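You operate a simulated robot arm through the tools that you are given. There is no shell and no other tool.

You run a simulated robot arm. Do the job below in one go: nothing can be reset, and whatever is moved stays where it is left.

Task
Switch the hoist on, lift the block weight and set it back down.
Fine: shut the hook latch before lifting it clear of the yellow cradle; the hook stays in the eye, the chain eased.

The check looks at the end state, three seconds after you hand in, the way a careful person would. Anything else that was tipped, shoved, dropped, spilled or broken makes it a failure.

Robot
A 7-joint arm with a fingered hand, fixed in place. Base frame: the origin is at the foot of the arm, x ahead of it, y to its left, z up. Readings come in m, degrees, newtons and seconds.
Its first joint turns from -69.0 to 172.0 degrees. Payload 3.4 kg.
Tool frame: the origin (TCP) lies between the finger pads and is the grasp point; the fingertips stand 0.039 m ahead of it; z points along the fingers, y is the line along which they close. The gripper opens to 0.18 m. The gripper's body begins 0.111 m behind the TCP. The gripper is a hand of 3 fingers: y runs from the thumb to the fingers, the wrist lies at [0, 0, -0.262] in the tool frame, and closing takes about 1.5 s.
Orientation is told as [roll, pitch, yaw] about the base's x, y, z axes, in that order, counted from this pose: with the fingers straight down and closing along the base's y, the tool's x points along the base's -x, its y along +y and its z along -z.

Tools
- The arm moves only by the tool drive_tool. Its argument "targets" is one flat list of numbers, 6 for each row, row after row: the shift along the base's x, y, z in m, then the turn, a rotation vector about the base's x, y, z in degrees. In form: [dx, dy, dz, rx, ry, rz, dx, dy, dz, rx, ry, rz, ...]. A call has 1 to 20 rows; each row is the pose to reach, as a shift and turn from the pose commanded when the call began. "jaw" is the closure, from 0 (fully open) to 1 (shut), set as the call begins (left out, the last holds). Rows are played at 5 a second. More than 0.05 m and 8.6 degrees between two rows, or a gripper value outside its range, and nothing of the call is played. Where a pose cannot be reached the arm comes as near as it can. A force on the tool above 40 N (or 10 N above the force at the start of the call, whichever is more), or a blocked arm, ends the call early, and 0.2 s more pass. Each finger travels about 0.072 m/s and halts on what it meets, pressing with about 28 N; the grip force reading is that of the motor and also rises with nothing between the fingers. The clock runs only during rows and for 0.2 s after the last one: add rows that repeat a pose to give the fingers time. The reply holds the time, the measured pose of the TCP, the force on the tool along the base axes, the opening and the grip force, in the units named above and with some noise, with the torque about the TCP (base axes, N m) and any sound that the robot's microphone picked up.
- Cameras (640 x 400 px; columns grow to the right, rows downward): "scene" is fixed at [0.3984, 0.5002, 1.7545]; the picture's right is [-0.99, -0.17, 0.00], its down [-0.07, 0.39, -0.92] and it looks along [0.15, -0.90, -0.40] (base axes); focal length 312 px, centre (320, 200). "wrist" rides on the gripper at [0.063, -0.036, -0.128] in the tool frame; the picture's right is [0.50, 0.87, 0.00], its down [-0.75, 0.44, -0.49] and it looks along [-0.43, 0.25, 0.87] (tool axes); focal length 226 px, centre (320, 200). There is no depth. A picture from a camera that has moved, and an enlarged one, comes with that camera's place and axes in the base frame and with its lens.
- grab_frame(camera): a new picture of that camera. No time passes.
- raise_lower(by): slides the trunk up (or, below 0, down) by that many m; the arm rides with it, the base frame stays. It gives what a move gives, with no picture.
- curl_fingers(finger1, finger2, thumb_bend): sets how far each is bent, from 0 (flat) to 1 (curled in); at 0.3 the hand is open as for a grip, at 0.7 the pads meet at the TCP. One left out holds its place. A second passes; each finger stops where it meets its share of the squeeze, and holds until it gets a number again. A gripper value or a shape takes the hand back. It gives what a move gives, with no picture; readings hold the bend of each and the force on the fingers (four entries, about 0 where the hand has none), thumb and palm.
- preshape(shape): the hand has 3 fingers and takes this shape, open, in about a second: jaw (thumb against the fingers, like two jaws); tri (thumb and two fingers); tip (a fingertip pinch); poke (one finger out to press); point (the index stretched); flat (the hand flat); cup (the hand cupped); fist (a fist). The gripper value then closes the fingers along that shape, each until it touches; the sizes above hold for jaw. It gives what a move gives, with no picture.
- zoom(camera, box): a new picture of the part [left, top, right, bottom] of that camera's present view, enlarged. No time passes.
- sign_off(): hands the job in; it is judged then, once.

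Nothing tells you positions but the pictures and the camera data. Unless the task says otherwise, let go and move clear before handing in.

The tools are called after ">>>" as a command line: name --argument value ..., lists and objects as JSON in quotes. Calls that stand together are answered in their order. drive_tool: Moves the arm, as the interface text tells. Its arguments: {"type":"object","properties":{"targets":{"type":"array","items":{"type":"number"}},"jaw":{"type":"number"}},"required":["targets"]} The other tools are called the same way: raise_lower (by) slides the trunk up or down; preshape (shape) gives the hand a shape; curl_fingers (finger1, finger2, thumb_bend) moves the fingers one by one; grab_frame (camera) takes a picture; zoom (camera, box) takes an enlarged picture of a part of a camera's view; sign_off () hands the job in.

At the start:

```text
time: 0.0
tcp_pos: [0.3048, -0.428, 1.4561]
ee_rot: [0.0, -0.1, -0.3]
ft_force: [-0.4, 0.1, -0.6]
moment: [-0.05, 0.01, 0.0]
width: 0.1799
grasp_force: 0.1
shape: jaw
bend: [0.3, 0.3, 0.3]
finger forces: [0.0, 0.0, 0.0, 0.0, 0.0, 0.0]
trunk travel left (down, up): [-0.475, 0.067]
```

scene: 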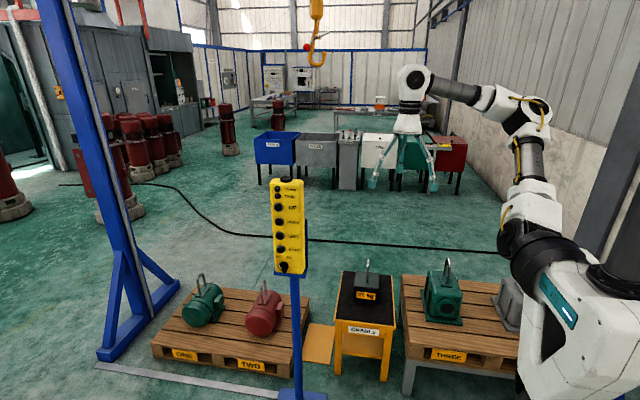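
wrist: 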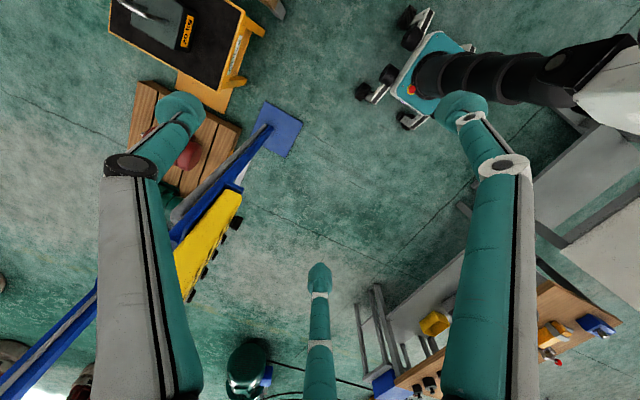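

I see a yellow push-button pendant on a blue post, a yellow hook hanging above, a yellow cradle table carrying a block weight with an eye, and pallets with motors. I'll take closer looks at the pendant, hook and cradle before moving anything.

>>> zoom --camera "scene" --box '[260, 170, 320, 280]'

>>> zoom --camera "scene" --box '[280, 0, 360, 80]'

>>> zoom --camera "scene" --box '[320, 240, 420, 390]'

>>> zoom --camera "wrist" --box '[80, 0, 300, 140]'

>>> zoom --camera "wrist" --box '[140, 160, 300, 300]'

```text
3.64 times, centred on (290, 225) of scene
camera zoom: at [0.3984, 0.5002, 1.7545], right [-0.99, -0.17, 0.0], down [-0.07, 0.39, -0.92], along [0.15, -0.9, -0.4], focal length 1133 px, centre (429, 109)
```

zoom: 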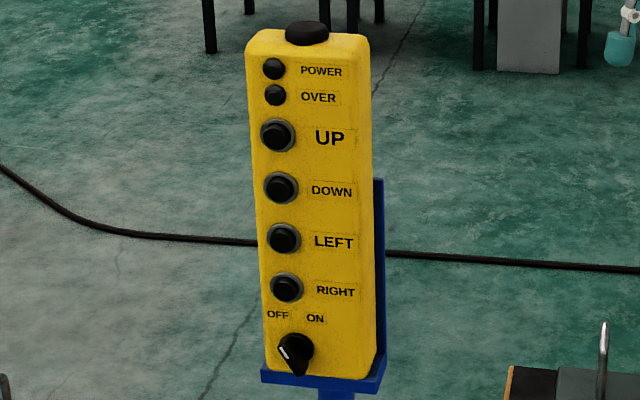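

```text
5.00 times, centred on (320, 40) of scene
camera zoom: at [0.3984, 0.5002, 1.7545], right [-0.99, -0.17, 0.0], down [-0.07, 0.39, -0.92], along [0.15, -0.9, -0.4], focal length 1558 px, centre (320, 1000)
```

zoom: 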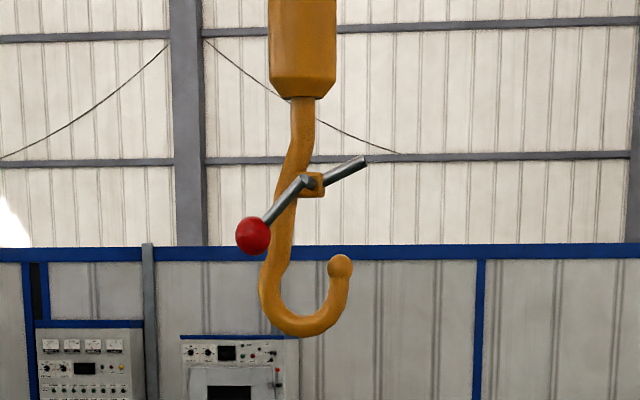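

```text
2.67 times, centred on (370, 315) of scene
camera zoom: at [0.3984, 0.5002, 1.7545], right [-0.99, -0.17, 0.0], down [-0.07, 0.39, -0.92], along [0.15, -0.9, -0.4], focal length 831 px, centre (187, -107)
```

zoom: 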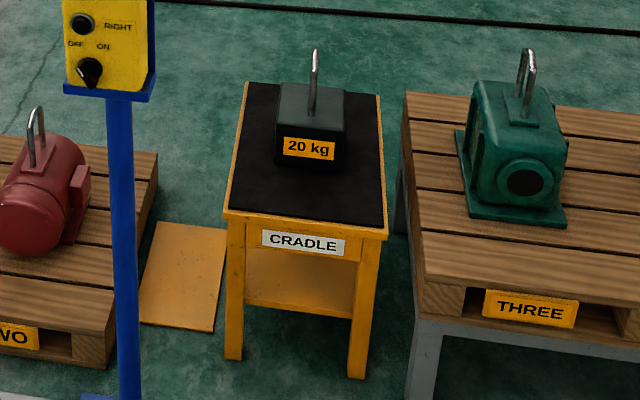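

```text
2.86 times, centred on (190, 70) of wrist
camera zoom: at [0.2435, -0.4641, 1.5846], right [-0.5, 0.87, 0.0], down [0.75, 0.43, 0.49], along [0.43, 0.25, -0.87], focal length 646 px, centre (691, 571)
```

zoom: 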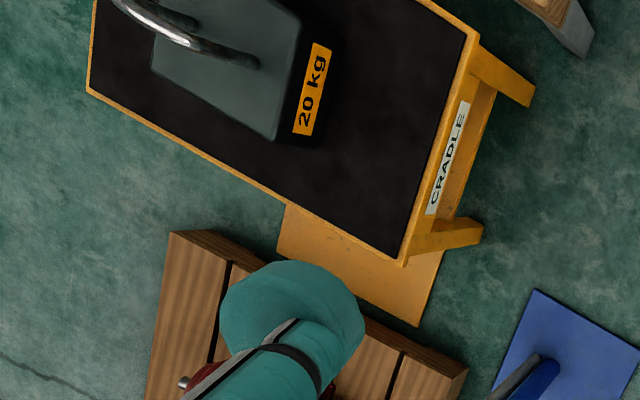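

```text
2.86 times, centred on (220, 230) of wrist
camera zoom: at [0.2435, -0.4641, 1.5846], right [-0.5, 0.87, 0.0], down [0.75, 0.43, 0.49], along [0.43, 0.25, -0.87], focal length 646 px, centre (606, 114)
```

zoom: 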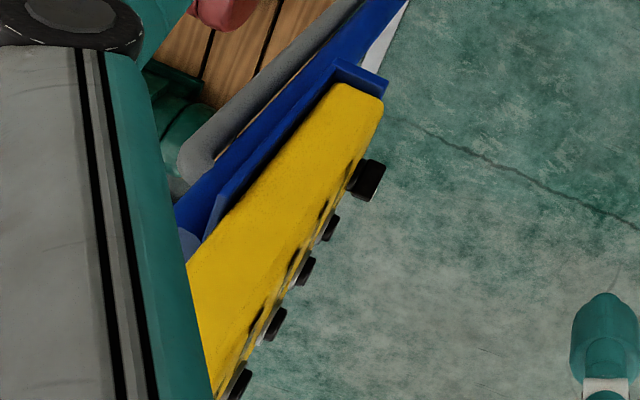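

The pendant faces +y at roughly (0.70, -0.5, 1.0–1.35) with a rotary OFF/ON knob at its foot. The block sits near (0.37, -1.0, 0.55) and the hook hangs about 0.3 m to its left at z≈1.75. I'll tilt the hand to point along -y, both to survey with the wrist camera and to prepare for pressing.

>>> drive_tool --targets '[0, 0, 0, -8, 0, 0, 0, 0, 0, -16, 0, 0, 0, 0, 0, -24, 0, 0, 0, 0, 0, -32, 0, 0, 0, 0, 0, -40, 0, 0, 0, 0, 0, -48, 0, 0]'

>>> grab_frame --camera "wrist"

>>> grab_frame --camera "scene"

```text
time: 1.4
tcp_pos: [0.3077, -0.4213, 1.458]
ee_rot: [-48.4, -0.1, 0.1]
ft_force: [-0.5, -0.8, -0.2]
moment: [0.0, 0.0, 0.0]
width: 0.1796
grasp_force: 0.0
shape: jaw
bend: [0.3, 0.3, 0.3]
finger forces: [0.1, 0.1, 0.0, 0.0, 0.1, 0.1]
trunk travel left (down, up): [-0.475, 0.067]
```

```text
taken
camera wrist: at [0.2452, -0.3497, 1.57], right [-0.5, 0.58, -0.65], down [0.75, 0.66, 0.0], along [0.43, -0.49, -0.76], focal length 226 px, centre (320, 200)
```

wrist: 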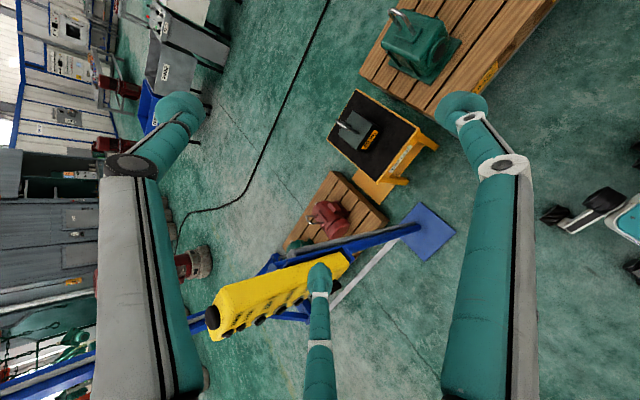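

```text
taken
```

scene: 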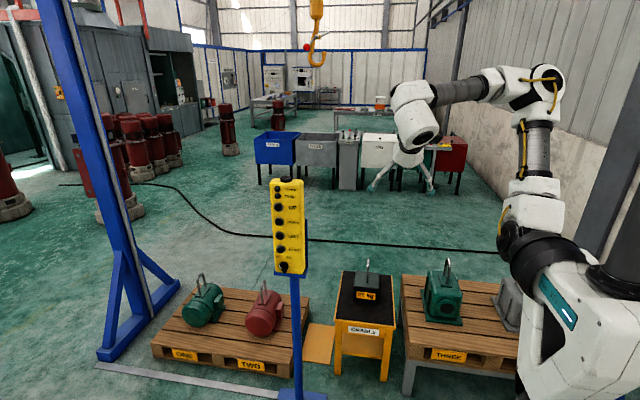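

The tilt works; the block, cradle and pendant are now all in the wrist view. I'll keep tilting to horizontal so the hook comes into view too.

>>> drive_tool --targets '[0, 0, 0, -8, 0, 0, 0, 0, 0, -16, 0, 0, 0, 0, 0, -24, 0, 0, 0, 0, 0, -32, 0, 0, 0, 0, 0, -40, 0, 0, 0, 0, 0, -42, 0, 0]'

>>> grab_frame --camera "wrist"

>>> grab_frame --camera "scene"

```text
time: 2.8
tcp_pos: [0.3025, -0.5248, 1.4588]
ee_rot: [-89.1, -0.1, 1.1]
ft_force: [-0.9, -0.1, 0.5]
moment: [0.03, 0.0, 0.01]
width: 0.18
grasp_force: 0.1
shape: jaw
bend: [0.3, 0.3, 0.3]
finger forces: [0.0, 0.0, 0.1, 0.0, 0.0, 0.0]
out of reach, approached as far as the arm can: row 3, 4, 5, 6
trunk travel left (down, up): [-0.475, 0.067]
```

```text
taken
camera wrist: at [0.239, -0.3985, 1.4965], right [-0.5, 0.0, -0.87], down [0.74, 0.52, -0.43], along [0.45, -0.86, -0.26], focal length 226 px, centre (320, 200)
```

wrist: 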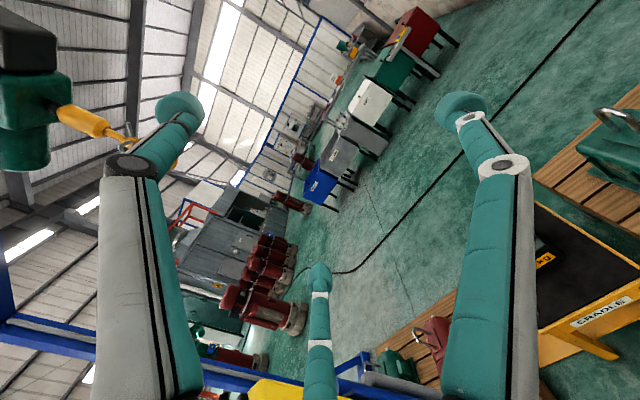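

```text
taken
```

scene: 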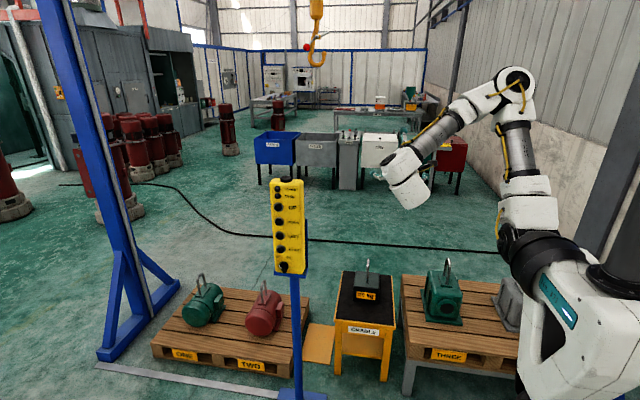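

The hook block sits around (0.68, -1.05, 1.95), so hook and block share roughly the same y and the trolley must travel to -x. I'll try the poke shape to see where the pressing fingertip ends up.

>>> preshape --shape "poke"

>>> grab_frame --camera "wrist"

>>> zoom --camera "scene" --box '[360, 120, 460, 220]'

```text
time: 3.7
tcp_pos: [0.3041, -0.5237, 1.4583]
ee_rot: [-89.0, -0.1, 1.2]
ft_force: [0.4, 0.5, -0.2]
moment: [-0.04, 0.03, -0.01]
width: 0.0002
grasp_force: 0.0
shape: poke
bend: [1.0, 1.0, 0.66]
finger forces: [0.1, 0.0, 0.1, 0.0, 0.0, 0.0]
trunk travel left (down, up): [-0.475, 0.067]
```

```text
taken
camera wrist: at [0.2398, -0.3985, 1.4964], right [-0.5, 0.01, -0.87], down [0.74, 0.52, -0.43], along [0.44, -0.86, -0.26], focal length 226 px, centre (320, 200)
```

wrist: 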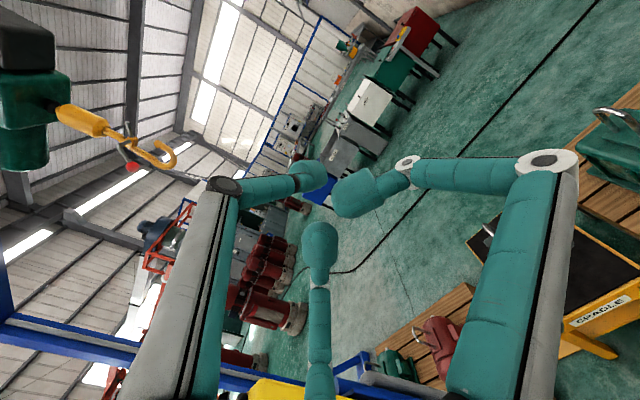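

```text
4.00 times, centred on (410, 170) of scene
camera zoom: at [0.3984, 0.5002, 1.7545], right [-0.99, -0.17, 0.0], down [-0.07, 0.39, -0.92], along [0.15, -0.9, -0.4], focal length 1246 px, centre (-40, 320)
```

zoom: 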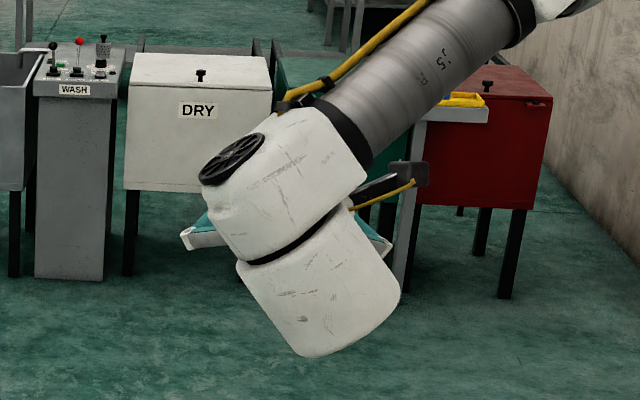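

The hook and its red-ball latch lever are visible upper left in the wrist view. I'll look closely at the bunched fingertips and the hook.

>>> zoom --camera "wrist" --box '[200, 120, 440, 270]'

>>> zoom --camera "wrist" --box '[50, 80, 210, 200]'

>>> preshape --shape "point"

>>> grab_frame --camera "wrist"

```text
2.67 times, centred on (320, 195) of wrist
camera zoom: at [0.2398, -0.3985, 1.4964], right [-0.5, 0.01, -0.87], down [0.74, 0.52, -0.43], along [0.44, -0.86, -0.26], focal length 603 px, centre (320, 213)
```

zoom: 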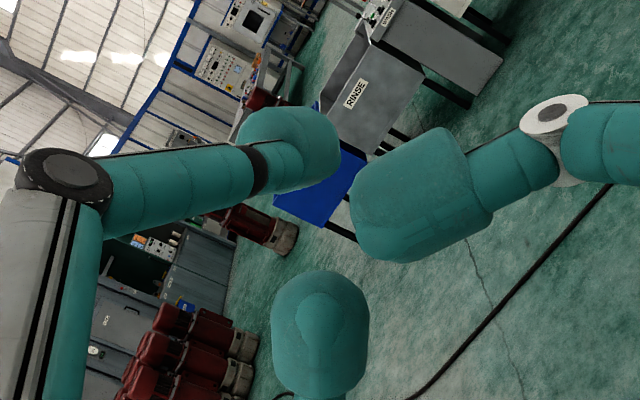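

```text
3.33 times, centred on (130, 140) of wrist
camera zoom: at [0.2398, -0.3985, 1.4964], right [-0.5, 0.01, -0.87], down [0.74, 0.52, -0.43], along [0.44, -0.86, -0.26], focal length 754 px, centre (953, 400)
```

zoom: 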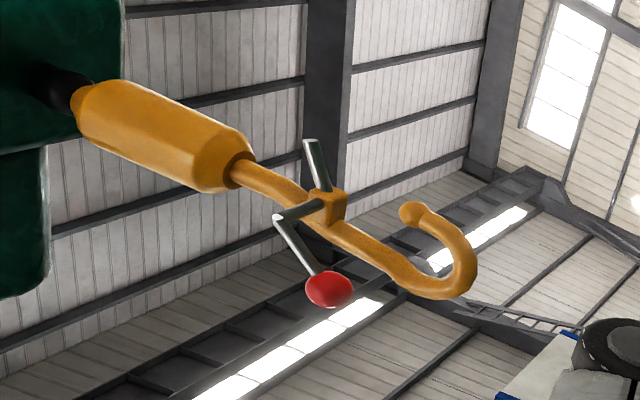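

```text
time: 4.6
tcp_pos: [0.3039, -0.5232, 1.4581]
ee_rot: [-89.1, -0.1, 1.1]
ft_force: [0.4, 0.1, 0.6]
moment: [0.03, 0.02, -0.02]
width: 0.0002
grasp_force: 0.0
shape: point
bend: [0.18, 1.0, 0.46]
finger forces: [0.1, 0.0, 0.0, 0.0, 0.1, 0.1]
trunk travel left (down, up): [-0.475, 0.067]
```

```text
taken
camera wrist: at [0.2397, -0.3981, 1.4964], right [-0.5, 0.01, -0.87], down [0.74, 0.52, -0.43], along [0.44, -0.86, -0.26], focal length 226 px, centre (320, 200)
```

wrist: 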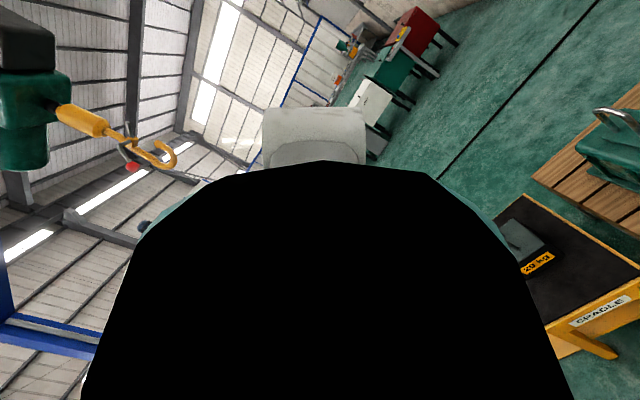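

In poke the thumb tip stands about 0.039 m ahead of the TCP, in line with the tool axis, with the other tips about 3 cm behind. That makes it a good presser, so I'll go back to poke and move toward the front of the pendant.

>>> preshape --shape "poke"

>>> drive_tool --targets '[0.04, 0, 0, 0, 0, 0, 0.08, 0, 0, 0, 0, 0, 0.12, 0, 0, 0, 0, 0, 0.16, 0, 0, 0, 0, 0, 0.2, 0, 0, 0, 0, 0]'

>>> grab_frame --camera "wrist"

>>> grab_frame --camera "scene"

```text
time: 5.5
tcp_pos: [0.3033, -0.5232, 1.4583]
ee_rot: [-89.1, -0.1, 1.2]
ft_force: [-0.8, -0.3, -0.4]
moment: [-0.04, 0.02, 0.03]
width: 0.0
grasp_force: 0.0
shape: poke
bend: [1.0, 1.0, 0.66]
finger forces: [0.1, 0.0, 0.1, 0.0, 0.0, 0.0]
trunk travel left (down, up): [-0.475, 0.067]
```

```text
time: 6.7
tcp_pos: [0.507, -0.5282, 1.4587]
ee_rot: [-90.1, 0.0, 0.3]
ft_force: [-0.6, 0.1, -0.3]
moment: [-0.02, 0.0, 0.0]
width: 0.0
grasp_force: 0.0
shape: poke
bend: [1.0, 1.0, 0.66]
finger forces: [0.0, 0.0, 0.0, 0.0, 0.0, 0.0]
out of reach, approached as far as the arm can: row 1, 2, 3, 4, 5
trunk travel left (down, up): [-0.475, 0.067]
```

```text
taken
camera wrist: at [0.4445, -0.4017, 1.4952], right [-0.5, 0.0, -0.87], down [0.75, 0.49, -0.44], along [0.43, -0.87, -0.25], focal length 226 px, centre (320, 200)
```

wrist: 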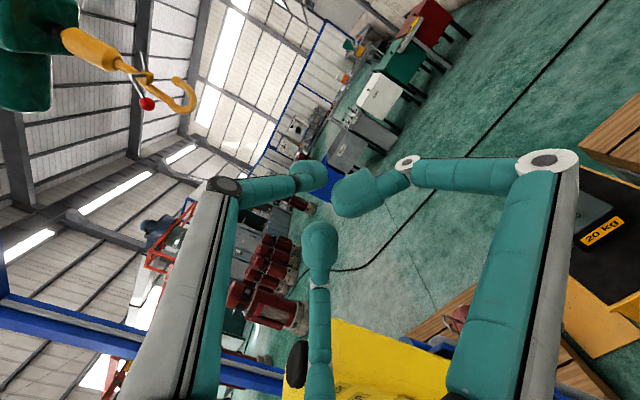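

```text
taken
```

scene: 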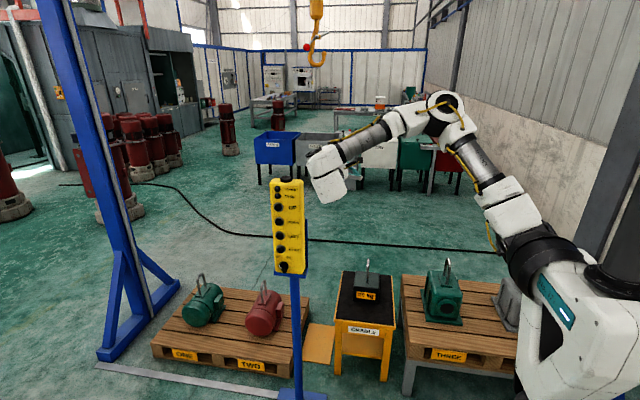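

The arm stayed about 10 cm short in +y, so the hand is still level with the panel's plane. I'll lower the hand a bit and pull toward +y, staying left of the pendant, to see whether reach improves.

>>> drive_tool --targets '[0, 0.02, -0.03, 0, 0, 0, 0, 0.04, -0.06, 0, 0, 0, 0, 0.06, -0.09, 0, 0, 0, 0, 0.08, -0.12, 0, 0, 0, 0, 0.1, -0.15, 0, 0, 0]'

>>> grab_frame --camera "wrist"

>>> grab_frame --camera "scene"

```text
time: 7.9
tcp_pos: [0.5029, -0.5242, 1.3133]
ee_rot: [-89.3, -0.1, 0.8]
ft_force: [0.9, 0.5, 0.2]
moment: [-0.03, -0.01, 0.0]
width: 0.0
grasp_force: 0.0
shape: poke
bend: [1.0, 1.0, 0.66]
finger forces: [0.0, 0.1, 0.0, 0.1, 0.1, 0.0]
out of reach, approached as far as the arm can: row 1, 2, 3, 4, 5
trunk travel left (down, up): [-0.475, 0.067]
```

```text
taken
camera wrist: at [0.4396, -0.3981, 1.3512], right [-0.5, 0.0, -0.87], down [0.75, 0.51, -0.43], along [0.44, -0.86, -0.25], focal length 226 px, centre (320, 200)
```

wrist: 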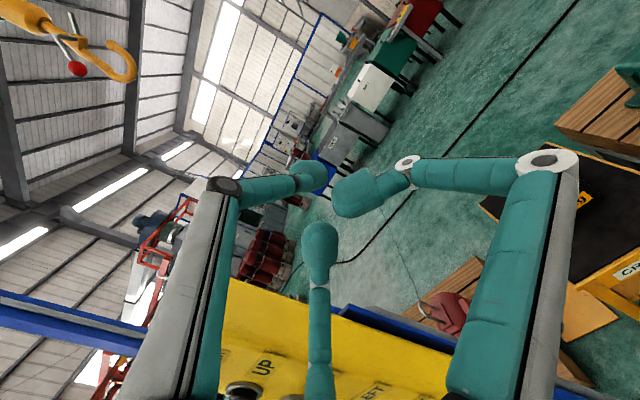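

```text
taken
```

scene: 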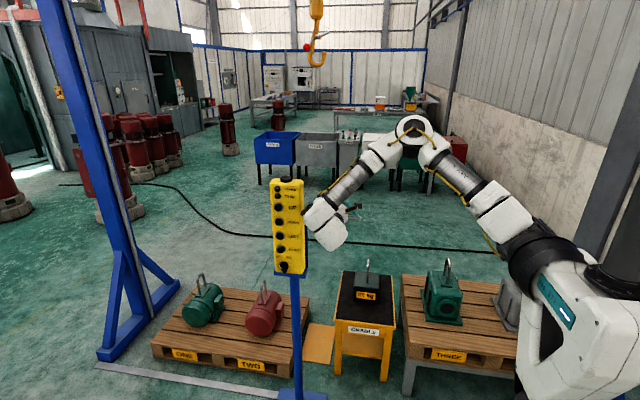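

The wrist seems stuck at y≈-0.26 because the elbow lies behind it on the -y side. I'll tip the hand back toward down while lifting, bring it in front of the panel, and then tilt it in again.

>>> drive_tool --targets '[0, 0, 0.03, 8, 0, 0, 0, 0, 0.06, 16, 0, 0, 0, 0, 0.09, 24, 0, 0, 0, 0, 0.12, 32, 0, 0, 0, 0, 0.15, 40, 0, 0, 0, 0, 0.17, 48, 0, 0]'

>>> grab_frame --camera "scene"

```text
time: 9.3
tcp_pos: [0.5063, -0.5293, 1.4891]
ee_rot: [-42.1, -0.2, 0.0]
ft_force: [-0.8, -0.7, 0.3]
moment: [0.0, -0.03, 0.02]
width: 0.0003
grasp_force: 0.1
shape: poke
bend: [1.0, 1.0, 0.66]
finger forces: [0.0, 0.0, 0.0, 0.0, 0.1, 0.0]
trunk travel left (down, up): [-0.475, 0.067]
```

```text
taken
```

scene: 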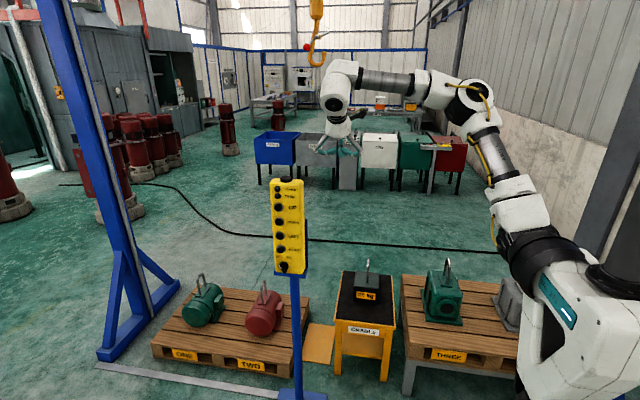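

The commanded pose appears to reset to what was actually achieved, and the hand is now high and tipped at -42°. I'll bring it over in front of the pendant, well above it.

>>> drive_tool --targets '[0.02, 0.04, 0, 0, 0, 0, 0.04, 0.08, 0, 0, 0, 0, 0.06, 0.12, 0, 0, 0, 0, 0.08, 0.16, 0, 0, 0, 0, 0.1, 0.2, 0, 0, 0, 0, 0.12, 0.24, 0, 0, 0, 0, 0.14, 0.28, 0, 0, 0, 0]'

>>> grab_frame --camera "scene"

>>> grab_frame --camera "wrist"

```text
time: 10.9
tcp_pos: [0.5628, -0.3741, 1.4398]
ee_rot: [-42.2, -0.4, 0.2]
ft_force: [-0.4, -0.2, -0.3]
moment: [0.01, 0.02, 0.03]
width: 0.0002
grasp_force: 0.1
shape: poke
bend: [1.0, 1.0, 0.66]
finger forces: [0.0, 0.0, 0.0, 0.0, 0.0, 0.1]
out of reach, approached as far as the arm can: row 3, 4, 5, 6, 7
trunk travel left (down, up): [-0.475, 0.067]
```

```text
taken
```

scene: 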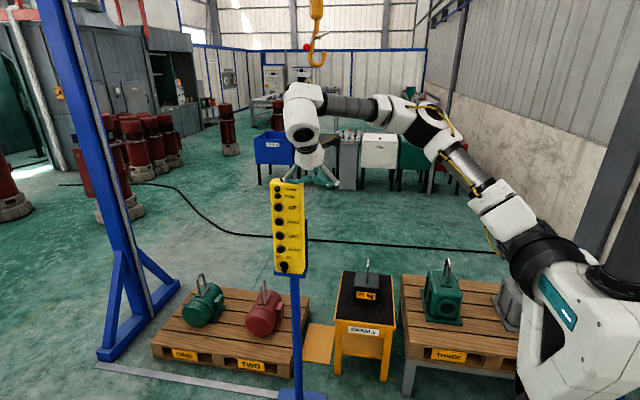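

```text
taken
camera wrist: at [0.5018, -0.3161, 1.5587], right [-0.5, 0.64, -0.58], down [0.75, 0.66, 0.08], along [0.43, -0.4, -0.81], focal length 226 px, centre (320, 200)
```

wrist: 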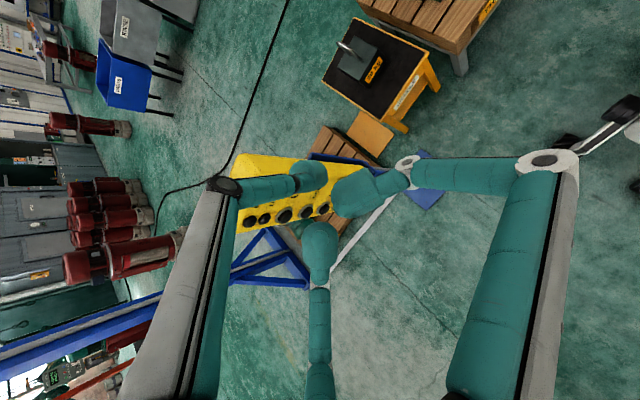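

The arm stopped at (0.56, -0.37, 1.44), which looks like its reach limit in this configuration. I can see the row of buttons from here, so I'll zoom in and triangulate the panel.

>>> zoom --camera "wrist" --box '[220, 130, 370, 250]'

>>> zoom --camera "scene" --box '[265, 175, 315, 225]'

>>> zoom --camera "scene" --box '[265, 225, 315, 275]'

>>> zoom --camera "wrist" --box '[310, 10, 450, 130]'

```text
3.33 times, centred on (295, 190) of wrist
camera zoom: at [0.5018, -0.3161, 1.5587], right [-0.5, 0.64, -0.58], down [0.75, 0.66, 0.08], along [0.43, -0.4, -0.81], focal length 754 px, centre (403, 233)
```

zoom: 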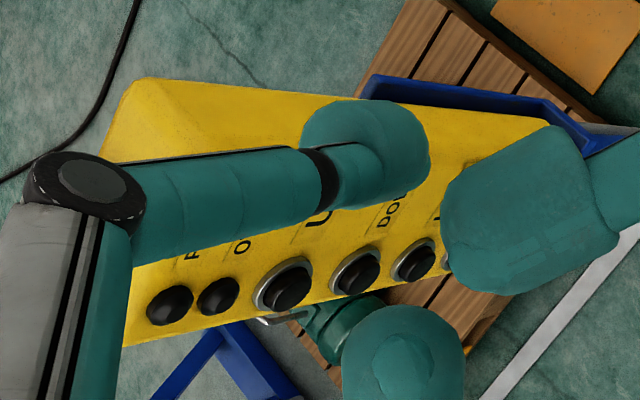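

```text
8.00 times, centred on (290, 200) of scene
camera zoom: at [0.3984, 0.5002, 1.7545], right [-0.99, -0.17, 0.0], down [-0.07, 0.39, -0.92], along [0.15, -0.9, -0.4], focal length 2492 px, centre (560, 200)
```

zoom: 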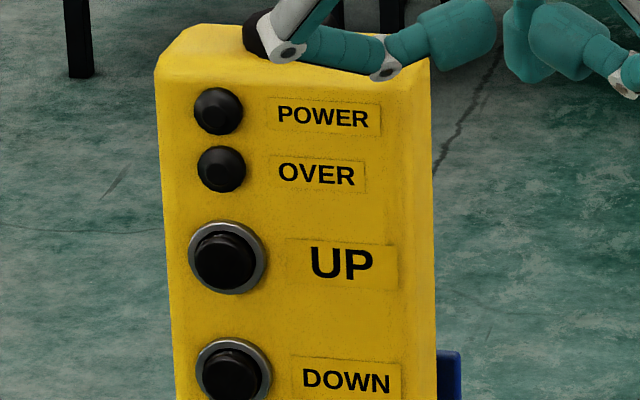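

```text
8.00 times, centred on (290, 250) of scene
camera zoom: at [0.3984, 0.5002, 1.7545], right [-0.99, -0.17, 0.0], down [-0.07, 0.39, -0.92], along [0.15, -0.9, -0.4], focal length 2492 px, centre (560, -200)
```

zoom: 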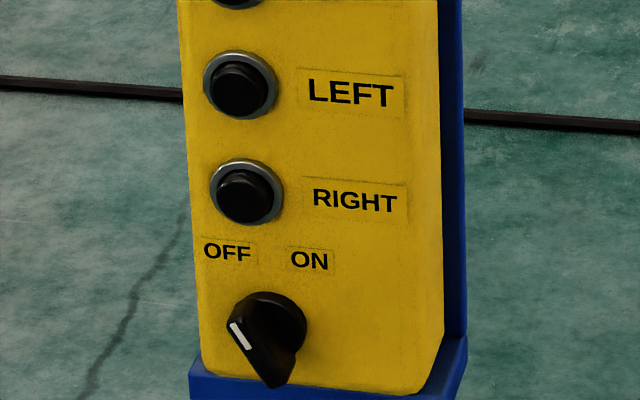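

```text
3.33 times, centred on (380, 70) of wrist
camera zoom: at [0.5018, -0.3161, 1.5587], right [-0.5, 0.64, -0.58], down [0.75, 0.66, 0.08], along [0.43, -0.4, -0.81], focal length 754 px, centre (120, 633)
```

zoom: 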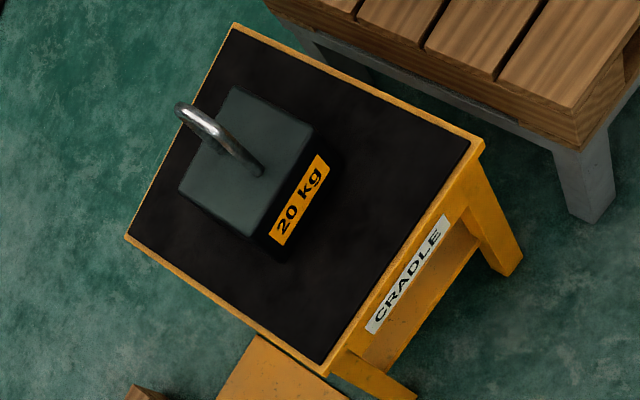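

Triangulation gives the caps at x≈0.72, y≈-0.49, with UP z≈1.273, DOWN 1.213, LEFT 1.153, RIGHT 1.091 and the knob at about (0.71, -0.475, 1.01). I'll turn the hand level and yawed about 40° (pointing +x/-y), which suits the arm's reach better.

>>> drive_tool --targets '[0, 0.003, -0.005, -5.75, -2.09, 4.7, 0, 0.006, -0.01, -11.5, -4.18, 9.4, 0, 0.009, -0.015, -17.2, -6.26, 14.1, 0, 0.012, -0.02, -23.0, -8.35, 18.8, 0, 0.015, -0.025, -28.7, -10.4, 23.5, 0, 0.015, -0.03, -34.5, -12.5, 28.2, 0, 0.015, -0.035, -40.2, -14.6, 32.9, 0, 0.015, -0.04, -45.97, -16.7, 37.6]'

>>> grab_frame --camera "scene"

>>> grab_frame --camera "wrist"

```text
time: 12.7
tcp_pos: [0.5717, -0.3588, 1.399]
ee_rot: [-90.1, 0.0, 40.2]
ft_force: [-0.8, -0.7, 0.5]
moment: [0.0, -0.01, 0.02]
width: 0.0
grasp_force: 0.0
shape: poke
bend: [1.0, 1.0, 0.66]
finger forces: [0.0, 0.0, 0.0, 0.0, 0.0, 0.0]
trunk travel left (down, up): [-0.475, 0.067]
```

```text
taken
```

scene: 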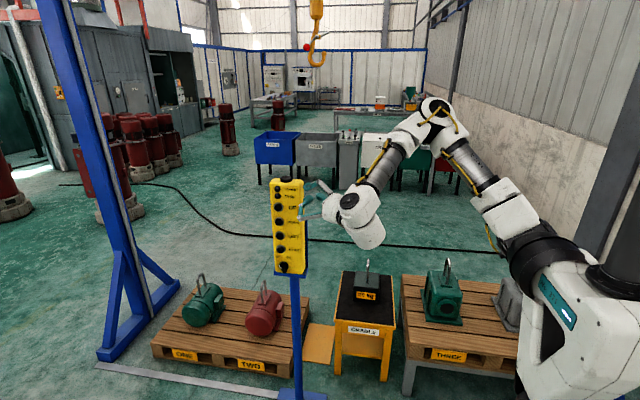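

```text
taken
camera wrist: at [0.4423, -0.3025, 1.4343], right [-0.38, -0.32, -0.87], down [0.26, 0.86, -0.44], along [0.89, -0.39, -0.24], focal length 226 px, centre (320, 200)
```

wrist: 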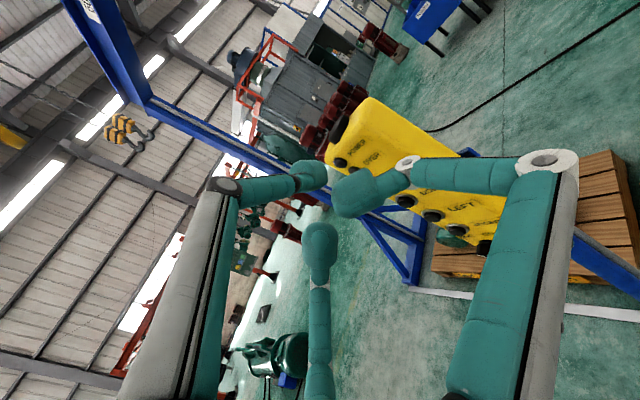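

The hand is level and yawed 40° at (0.57, -0.36, 1.40) with no reach complaint. I'll ride the trunk down 0.3 m so the hand drops in front of the panel to knob height.

>>> raise_lower --by -0.3

>>> grab_frame --camera "scene"

>>> grab_frame --camera "wrist"

```text
time: 15.7
tcp_pos: [0.5698, -0.3593, 1.0987]
ee_rot: [-90.3, -0.2, 40.2]
ft_force: [-0.6, 0.1, 0.4]
moment: [0.0, -0.01, 0.02]
width: 0.0
grasp_force: 0.1
shape: poke
bend: [1.0, 1.0, 0.66]
finger forces: [0.0, 0.0, 0.0, 0.0, 0.0, 0.0]
trunk travel left (down, up): [-0.175, 0.367]
```

```text
taken
```

scene: 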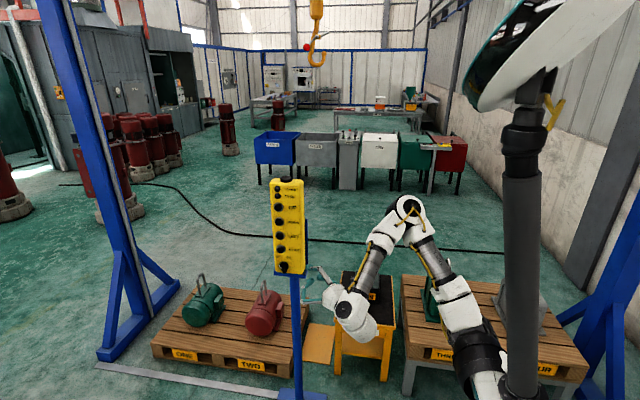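

```text
taken
camera wrist: at [0.4408, -0.3021, 1.1352], right [-0.38, -0.32, -0.87], down [0.26, 0.86, -0.44], along [0.89, -0.39, -0.24], focal length 226 px, centre (320, 200)
```

wrist: 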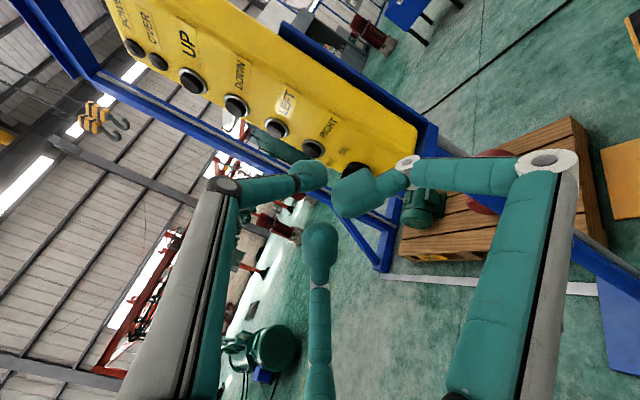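

The hand is now at z≈1.10 in front of the panel, and the buttons are clear in the wrist view. I'll zoom to refine the button and knob positions.

>>> zoom --camera "wrist" --box '[270, 110, 440, 230]'

>>> zoom --camera "wrist" --box '[110, 0, 350, 170]'

>>> zoom --camera "scene" --box '[260, 230, 400, 350]'

```text
3.33 times, centred on (355, 170) of wrist
camera zoom: at [0.4408, -0.3021, 1.1352], right [-0.38, -0.32, -0.87], down [0.26, 0.86, -0.44], along [0.89, -0.39, -0.24], focal length 754 px, centre (203, 300)
```

zoom: 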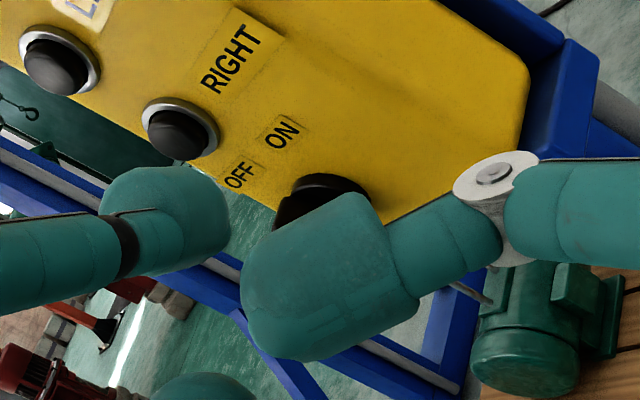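

```text
2.35 times, centred on (230, 85) of wrist
camera zoom: at [0.4408, -0.3021, 1.1352], right [-0.38, -0.32, -0.87], down [0.26, 0.86, -0.44], along [0.89, -0.39, -0.24], focal length 532 px, centre (532, 471)
```

zoom: 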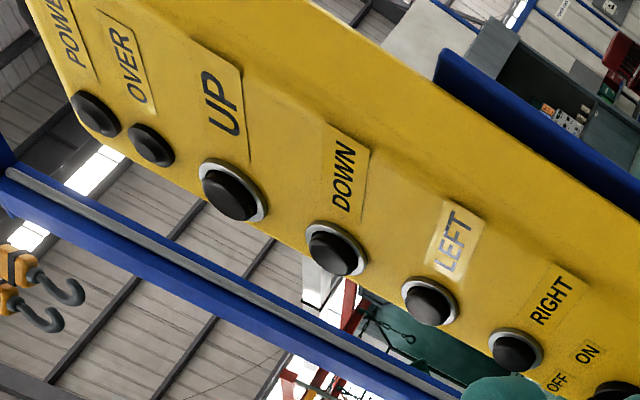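

```text
3.33 times, centred on (330, 290) of scene
camera zoom: at [0.3984, 0.5002, 1.7545], right [-0.99, -0.17, 0.0], down [-0.07, 0.39, -0.92], along [0.15, -0.9, -0.4], focal length 1038 px, centre (287, -100)
```

zoom: 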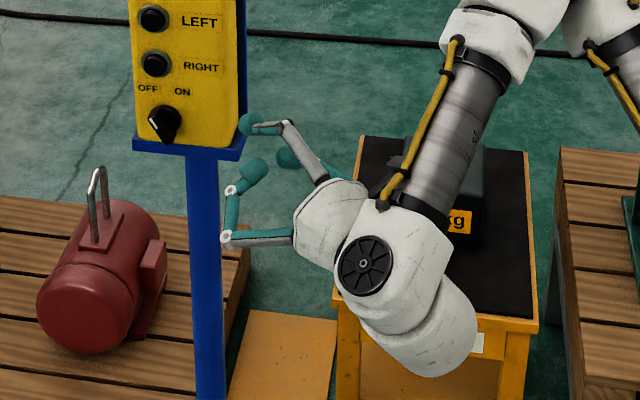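

The refined caps are x≈0.72, y≈-0.492, with UP/DOWN/LEFT/RIGHT at z≈1.272/1.212/1.153/1.093, and the thumb tip is at tool (0, -0.007, 0.039). I'll ease yaw to 30° and tip the hand 15° down so the knuckles clear the panel, hovering to the right of the knob.

>>> drive_tool --targets '[0.02, 0, -0.02, 3.1, 2.15, -2.5, 0.04, -0.01, -0.04, 6.15, 4.3, -4.97, 0.06, -0.02, -0.06, 9.2, 6.45, -7.45, 0.08, -0.03, -0.08, 12.3, 8.6, -9.94, 0.088, -0.038, -0.083, 12.3, 8.6, -9.94]'

>>> grab_frame --camera "wrist"

>>> zoom --camera "scene" --box '[250, 220, 370, 320]'

```text
time: 16.9
tcp_pos: [0.6567, -0.3961, 1.0136]
ee_rot: [-75.1, -0.3, 30.0]
ft_force: [-0.2, 0.3, 0.2]
moment: [0.05, 0.0, 0.02]
width: 0.0
grasp_force: 0.0
shape: poke
bend: [1.0, 1.0, 0.66]
finger forces: [0.1, 0.0, 0.1, 0.0, 0.0, 0.0]
trunk travel left (down, up): [-0.175, 0.367]
```

```text
taken
camera wrist: at [0.5467, -0.33, 1.0826], right [-0.54, -0.06, -0.84], down [0.36, 0.89, -0.29], along [0.76, -0.46, -0.46], focal length 226 px, centre (320, 200)
```

wrist: 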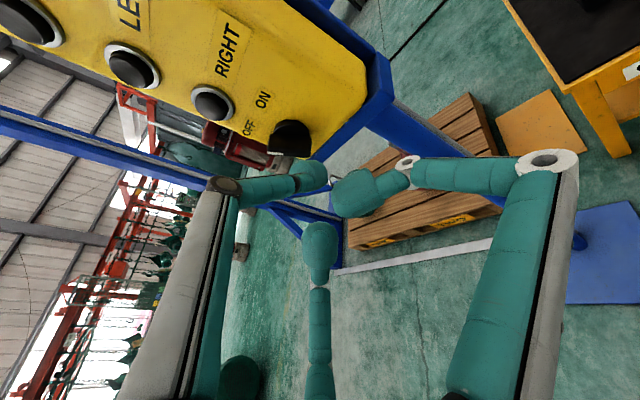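

```text
4.00 times, centred on (310, 270) of scene
camera zoom: at [0.3984, 0.5002, 1.7545], right [-0.99, -0.17, 0.0], down [-0.07, 0.39, -0.92], along [0.15, -0.9, -0.4], focal length 1246 px, centre (360, -80)
```

zoom: 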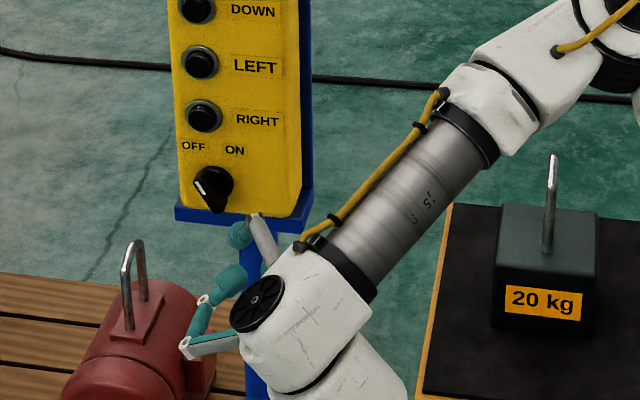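

The tip prediction matches the scene view. I'll zoom the wrist camera on the knob and thumb tip before touching.

>>> zoom --camera "wrist" --box '[200, 70, 380, 220]'

>>> zoom --camera "scene" --box '[270, 245, 330, 295]'

```text
2.67 times, centred on (290, 145) of wrist
camera zoom: at [0.5467, -0.33, 1.0826], right [-0.54, -0.06, -0.84], down [0.36, 0.89, -0.29], along [0.76, -0.46, -0.46], focal length 603 px, centre (400, 347)
```

zoom: 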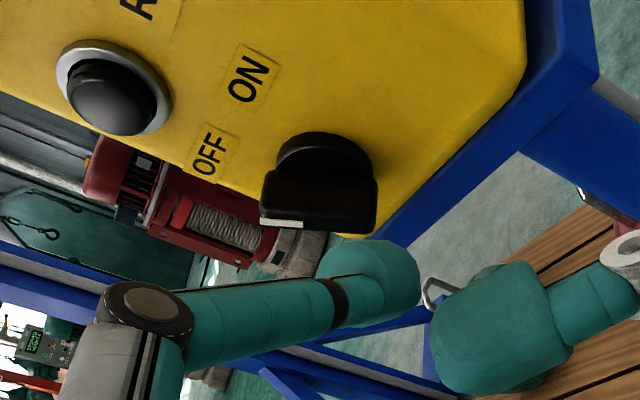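

```text
8.00 times, centred on (300, 270) of scene
camera zoom: at [0.3984, 0.5002, 1.7545], right [-0.99, -0.17, 0.0], down [-0.07, 0.39, -0.92], along [0.15, -0.9, -0.4], focal length 2492 px, centre (480, -360)
```

zoom: 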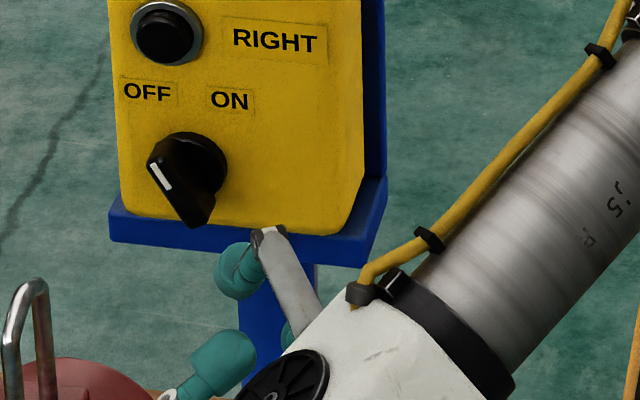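

The knob's grip bar is centred about (0.712, -0.467..-0.495, 1.016), about 4 cm long, with its lower end tilted to the right. I'll move the thumb tip in beside its right flank, ready to sweep the lower end left.

>>> drive_tool --targets '[0.0, -0.02, 0.008, 0, 0, 0, 0.0, -0.04, 0.008, 0, 0, 0, 0.002, -0.054, 0.008, 0, 0, 0]'

>>> zoom --camera "wrist" --box '[200, 70, 380, 220]'

>>> zoom --camera "scene" --box '[270, 245, 330, 295]'

```text
time: 17.7
tcp_pos: [0.6613, -0.4534, 1.0221]
ee_rot: [-75.2, -0.2, 30.1]
ft_force: [0.0, -0.7, -0.3]
moment: [-0.02, -0.01, 0.04]
width: 0.0
grasp_force: 0.1
shape: poke
bend: [1.0, 1.0, 0.66]
finger forces: [0.1, 0.0, 0.0, 0.0, 0.1, 0.0]
trunk travel left (down, up): [-0.175, 0.367]
```

```text
2.67 times, centred on (290, 145) of wrist
camera zoom: at [0.5505, -0.3859, 1.0905], right [-0.54, -0.06, -0.84], down [0.36, 0.89, -0.29], along [0.76, -0.46, -0.46], focal length 603 px, centre (400, 347)
```

zoom: 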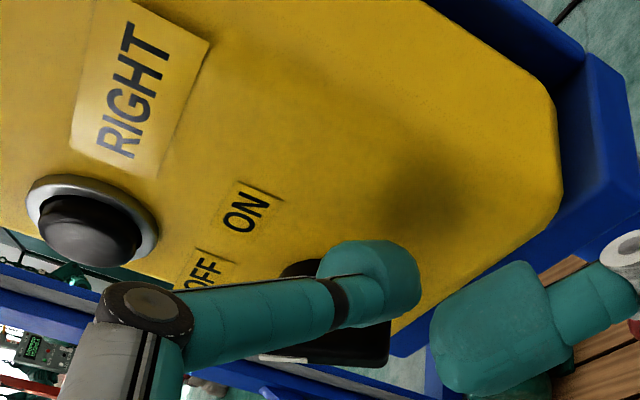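

```text
8.00 times, centred on (300, 270) of scene
camera zoom: at [0.3984, 0.5002, 1.7545], right [-0.99, -0.17, 0.0], down [-0.07, 0.39, -0.92], along [0.15, -0.9, -0.4], focal length 2492 px, centre (480, -360)
```

zoom: 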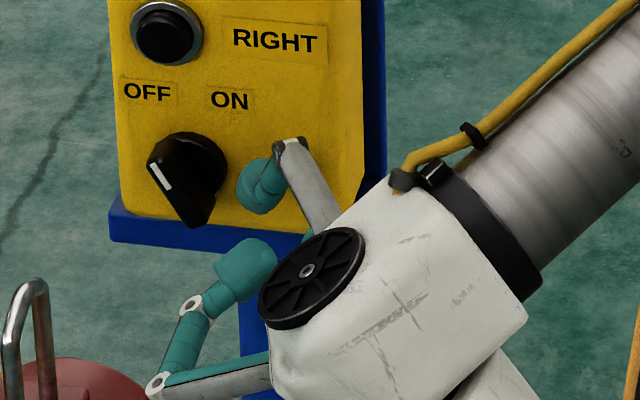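

The tip sits just right of the knob bar with a small gap. I'll sweep it left and down around the knob centre in small steps.

>>> drive_tool --targets '[0.004, 0, -0.005, 0, 0, 0, 0.008, 0, -0.01, 0, 0, 0, 0.011, 0, -0.016, 0, 0, 0, 0.016, 0, -0.021, 0, 0, 0, 0.02, 0, -0.024, 0, 0, 0, 0.02, 0, -0.024, 0, 0, 0]'

>>> zoom --camera "wrist" --box '[200, 70, 380, 220]'

>>> zoom --camera "scene" --box '[270, 245, 330, 295]'

```text
time: 19.1
tcp_pos: [0.6813, -0.4493, 1.0]
ee_rot: [-75.2, 0.0, 30.2]
ft_force: [-0.3, -0.3, 0.4]
moment: [0.01, -0.01, -0.01]
width: 0.0001
grasp_force: 0.1
shape: poke
bend: [1.0, 1.0, 0.66]
finger forces: [0.0, 0.0, 0.0, 0.1, 0.2, 0.1]
trunk travel left (down, up): [-0.175, 0.367]
```

```text
2.67 times, centred on (290, 145) of wrist
camera zoom: at [0.571, -0.3837, 1.0683], right [-0.54, -0.06, -0.84], down [0.36, 0.89, -0.29], along [0.76, -0.46, -0.46], focal length 603 px, centre (400, 347)
```

zoom: 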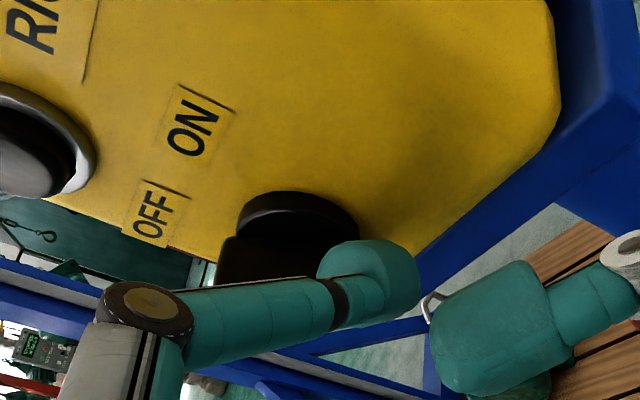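

```text
8.00 times, centred on (300, 270) of scene
camera zoom: at [0.3984, 0.5002, 1.7545], right [-0.99, -0.17, 0.0], down [-0.07, 0.39, -0.92], along [0.15, -0.9, -0.4], focal length 2492 px, centre (480, -360)
```

zoom: 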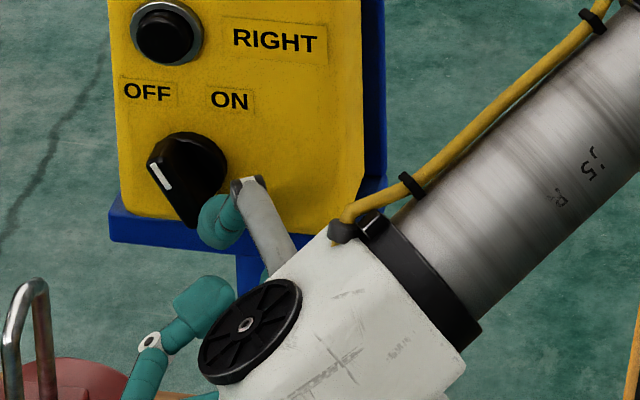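

The tip now touches the right side of the bar's lower end, but the knob hasn't turned yet. I'll keep pushing toward +x, slightly higher for better bite.

>>> drive_tool --targets '[0.003, 0, 0.002, 0, 0, 0, 0.007, 0, 0.003, 0, 0, 0, 0.011, 0, 0.003, 0, 0, 0, 0.015, 0, 0.003, 0, 0, 0, 0.019, 0, 0.004, 0, 0, 0, 0.019, 0, 0.004, 0, 0, 0]'

>>> zoom --camera "wrist" --box '[200, 70, 380, 220]'

>>> zoom --camera "scene" --box '[270, 245, 330, 295]'

```text
time: 20.5
tcp_pos: [0.6999, -0.4504, 1.0028]
ee_rot: [-75.1, -0.1, 30.0]
ft_force: [-8.2, 0.6, -3.4]
moment: [0.11, 0.1, -0.19]
width: 0.0
grasp_force: 0.1
shape: poke
bend: [1.0, 1.0, 0.67]
finger forces: [0.0, 0.0, 0.0, 0.0, 7.9, 0.0]
trunk travel left (down, up): [-0.175, 0.367]
```

```text
2.67 times, centred on (290, 145) of wrist
camera zoom: at [0.589, -0.3842, 1.0707], right [-0.54, -0.06, -0.84], down [0.36, 0.89, -0.29], along [0.76, -0.46, -0.46], focal length 603 px, centre (400, 347)
```

zoom: 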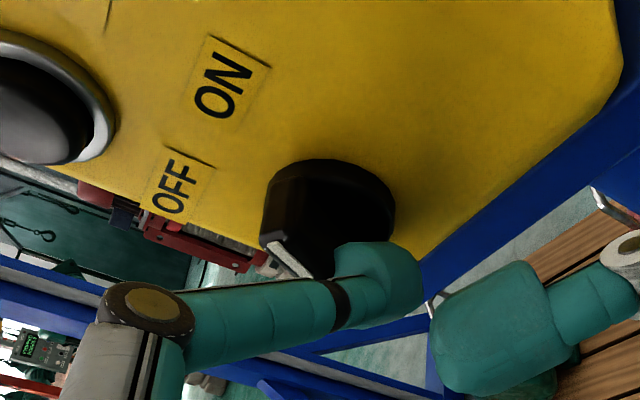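

```text
8.00 times, centred on (300, 270) of scene
camera zoom: at [0.3984, 0.5002, 1.7545], right [-0.99, -0.17, 0.0], down [-0.07, 0.39, -0.92], along [0.15, -0.9, -0.4], focal length 2492 px, centre (480, -360)
```

zoom: 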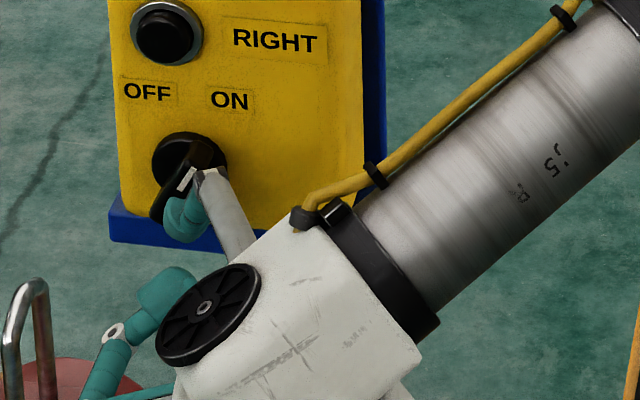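

The knob has swung over to the ON side, and an 8 N reaction suggests it is at its stop. I'll check the POWER lamp and back the finger off.

>>> drive_tool --targets '[-0.01, 0.01, 0, 0, 0, 0, -0.02, 0.04, 0, 0, 0, 0, -0.025, 0.075, 0.01, 0, 0, 0]'

>>> zoom --camera "scene" --box '[255, 170, 335, 290]'

>>> grab_frame --camera "wrist"

```text
time: 21.3
tcp_pos: [0.6743, -0.3753, 1.0129]
ee_rot: [-75.1, -0.1, 30.0]
ft_force: [-0.6, -0.2, 0.4]
moment: [0.0, 0.03, -0.02]
width: 0.0
grasp_force: 0.0
shape: poke
bend: [1.0, 1.0, 0.66]
finger forces: [0.0, 0.1, 0.0, 0.0, 0.0, 0.1]
trunk travel left (down, up): [-0.175, 0.367]
```

```text
3.33 times, centred on (295, 230) of scene
camera zoom: at [0.3984, 0.5002, 1.7545], right [-0.99, -0.17, 0.0], down [-0.07, 0.39, -0.92], along [0.15, -0.9, -0.4], focal length 1038 px, centre (403, 100)
```

zoom: 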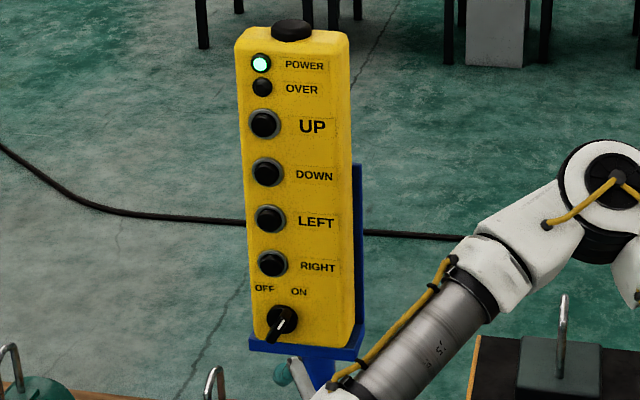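

```text
taken
camera wrist: at [0.5637, -0.3081, 1.0809], right [-0.54, -0.06, -0.84], down [0.36, 0.89, -0.29], along [0.76, -0.46, -0.46], focal length 226 px, centre (320, 200)
```

wrist: 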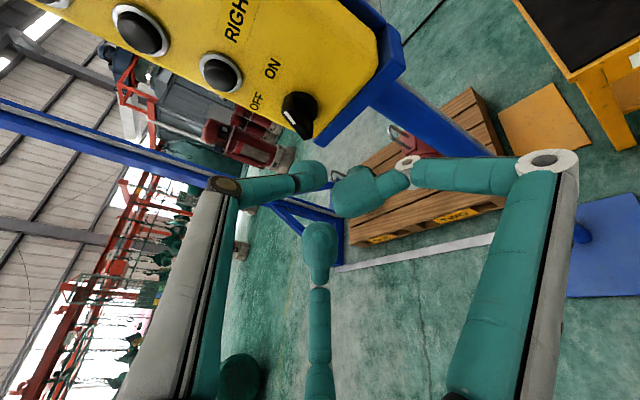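

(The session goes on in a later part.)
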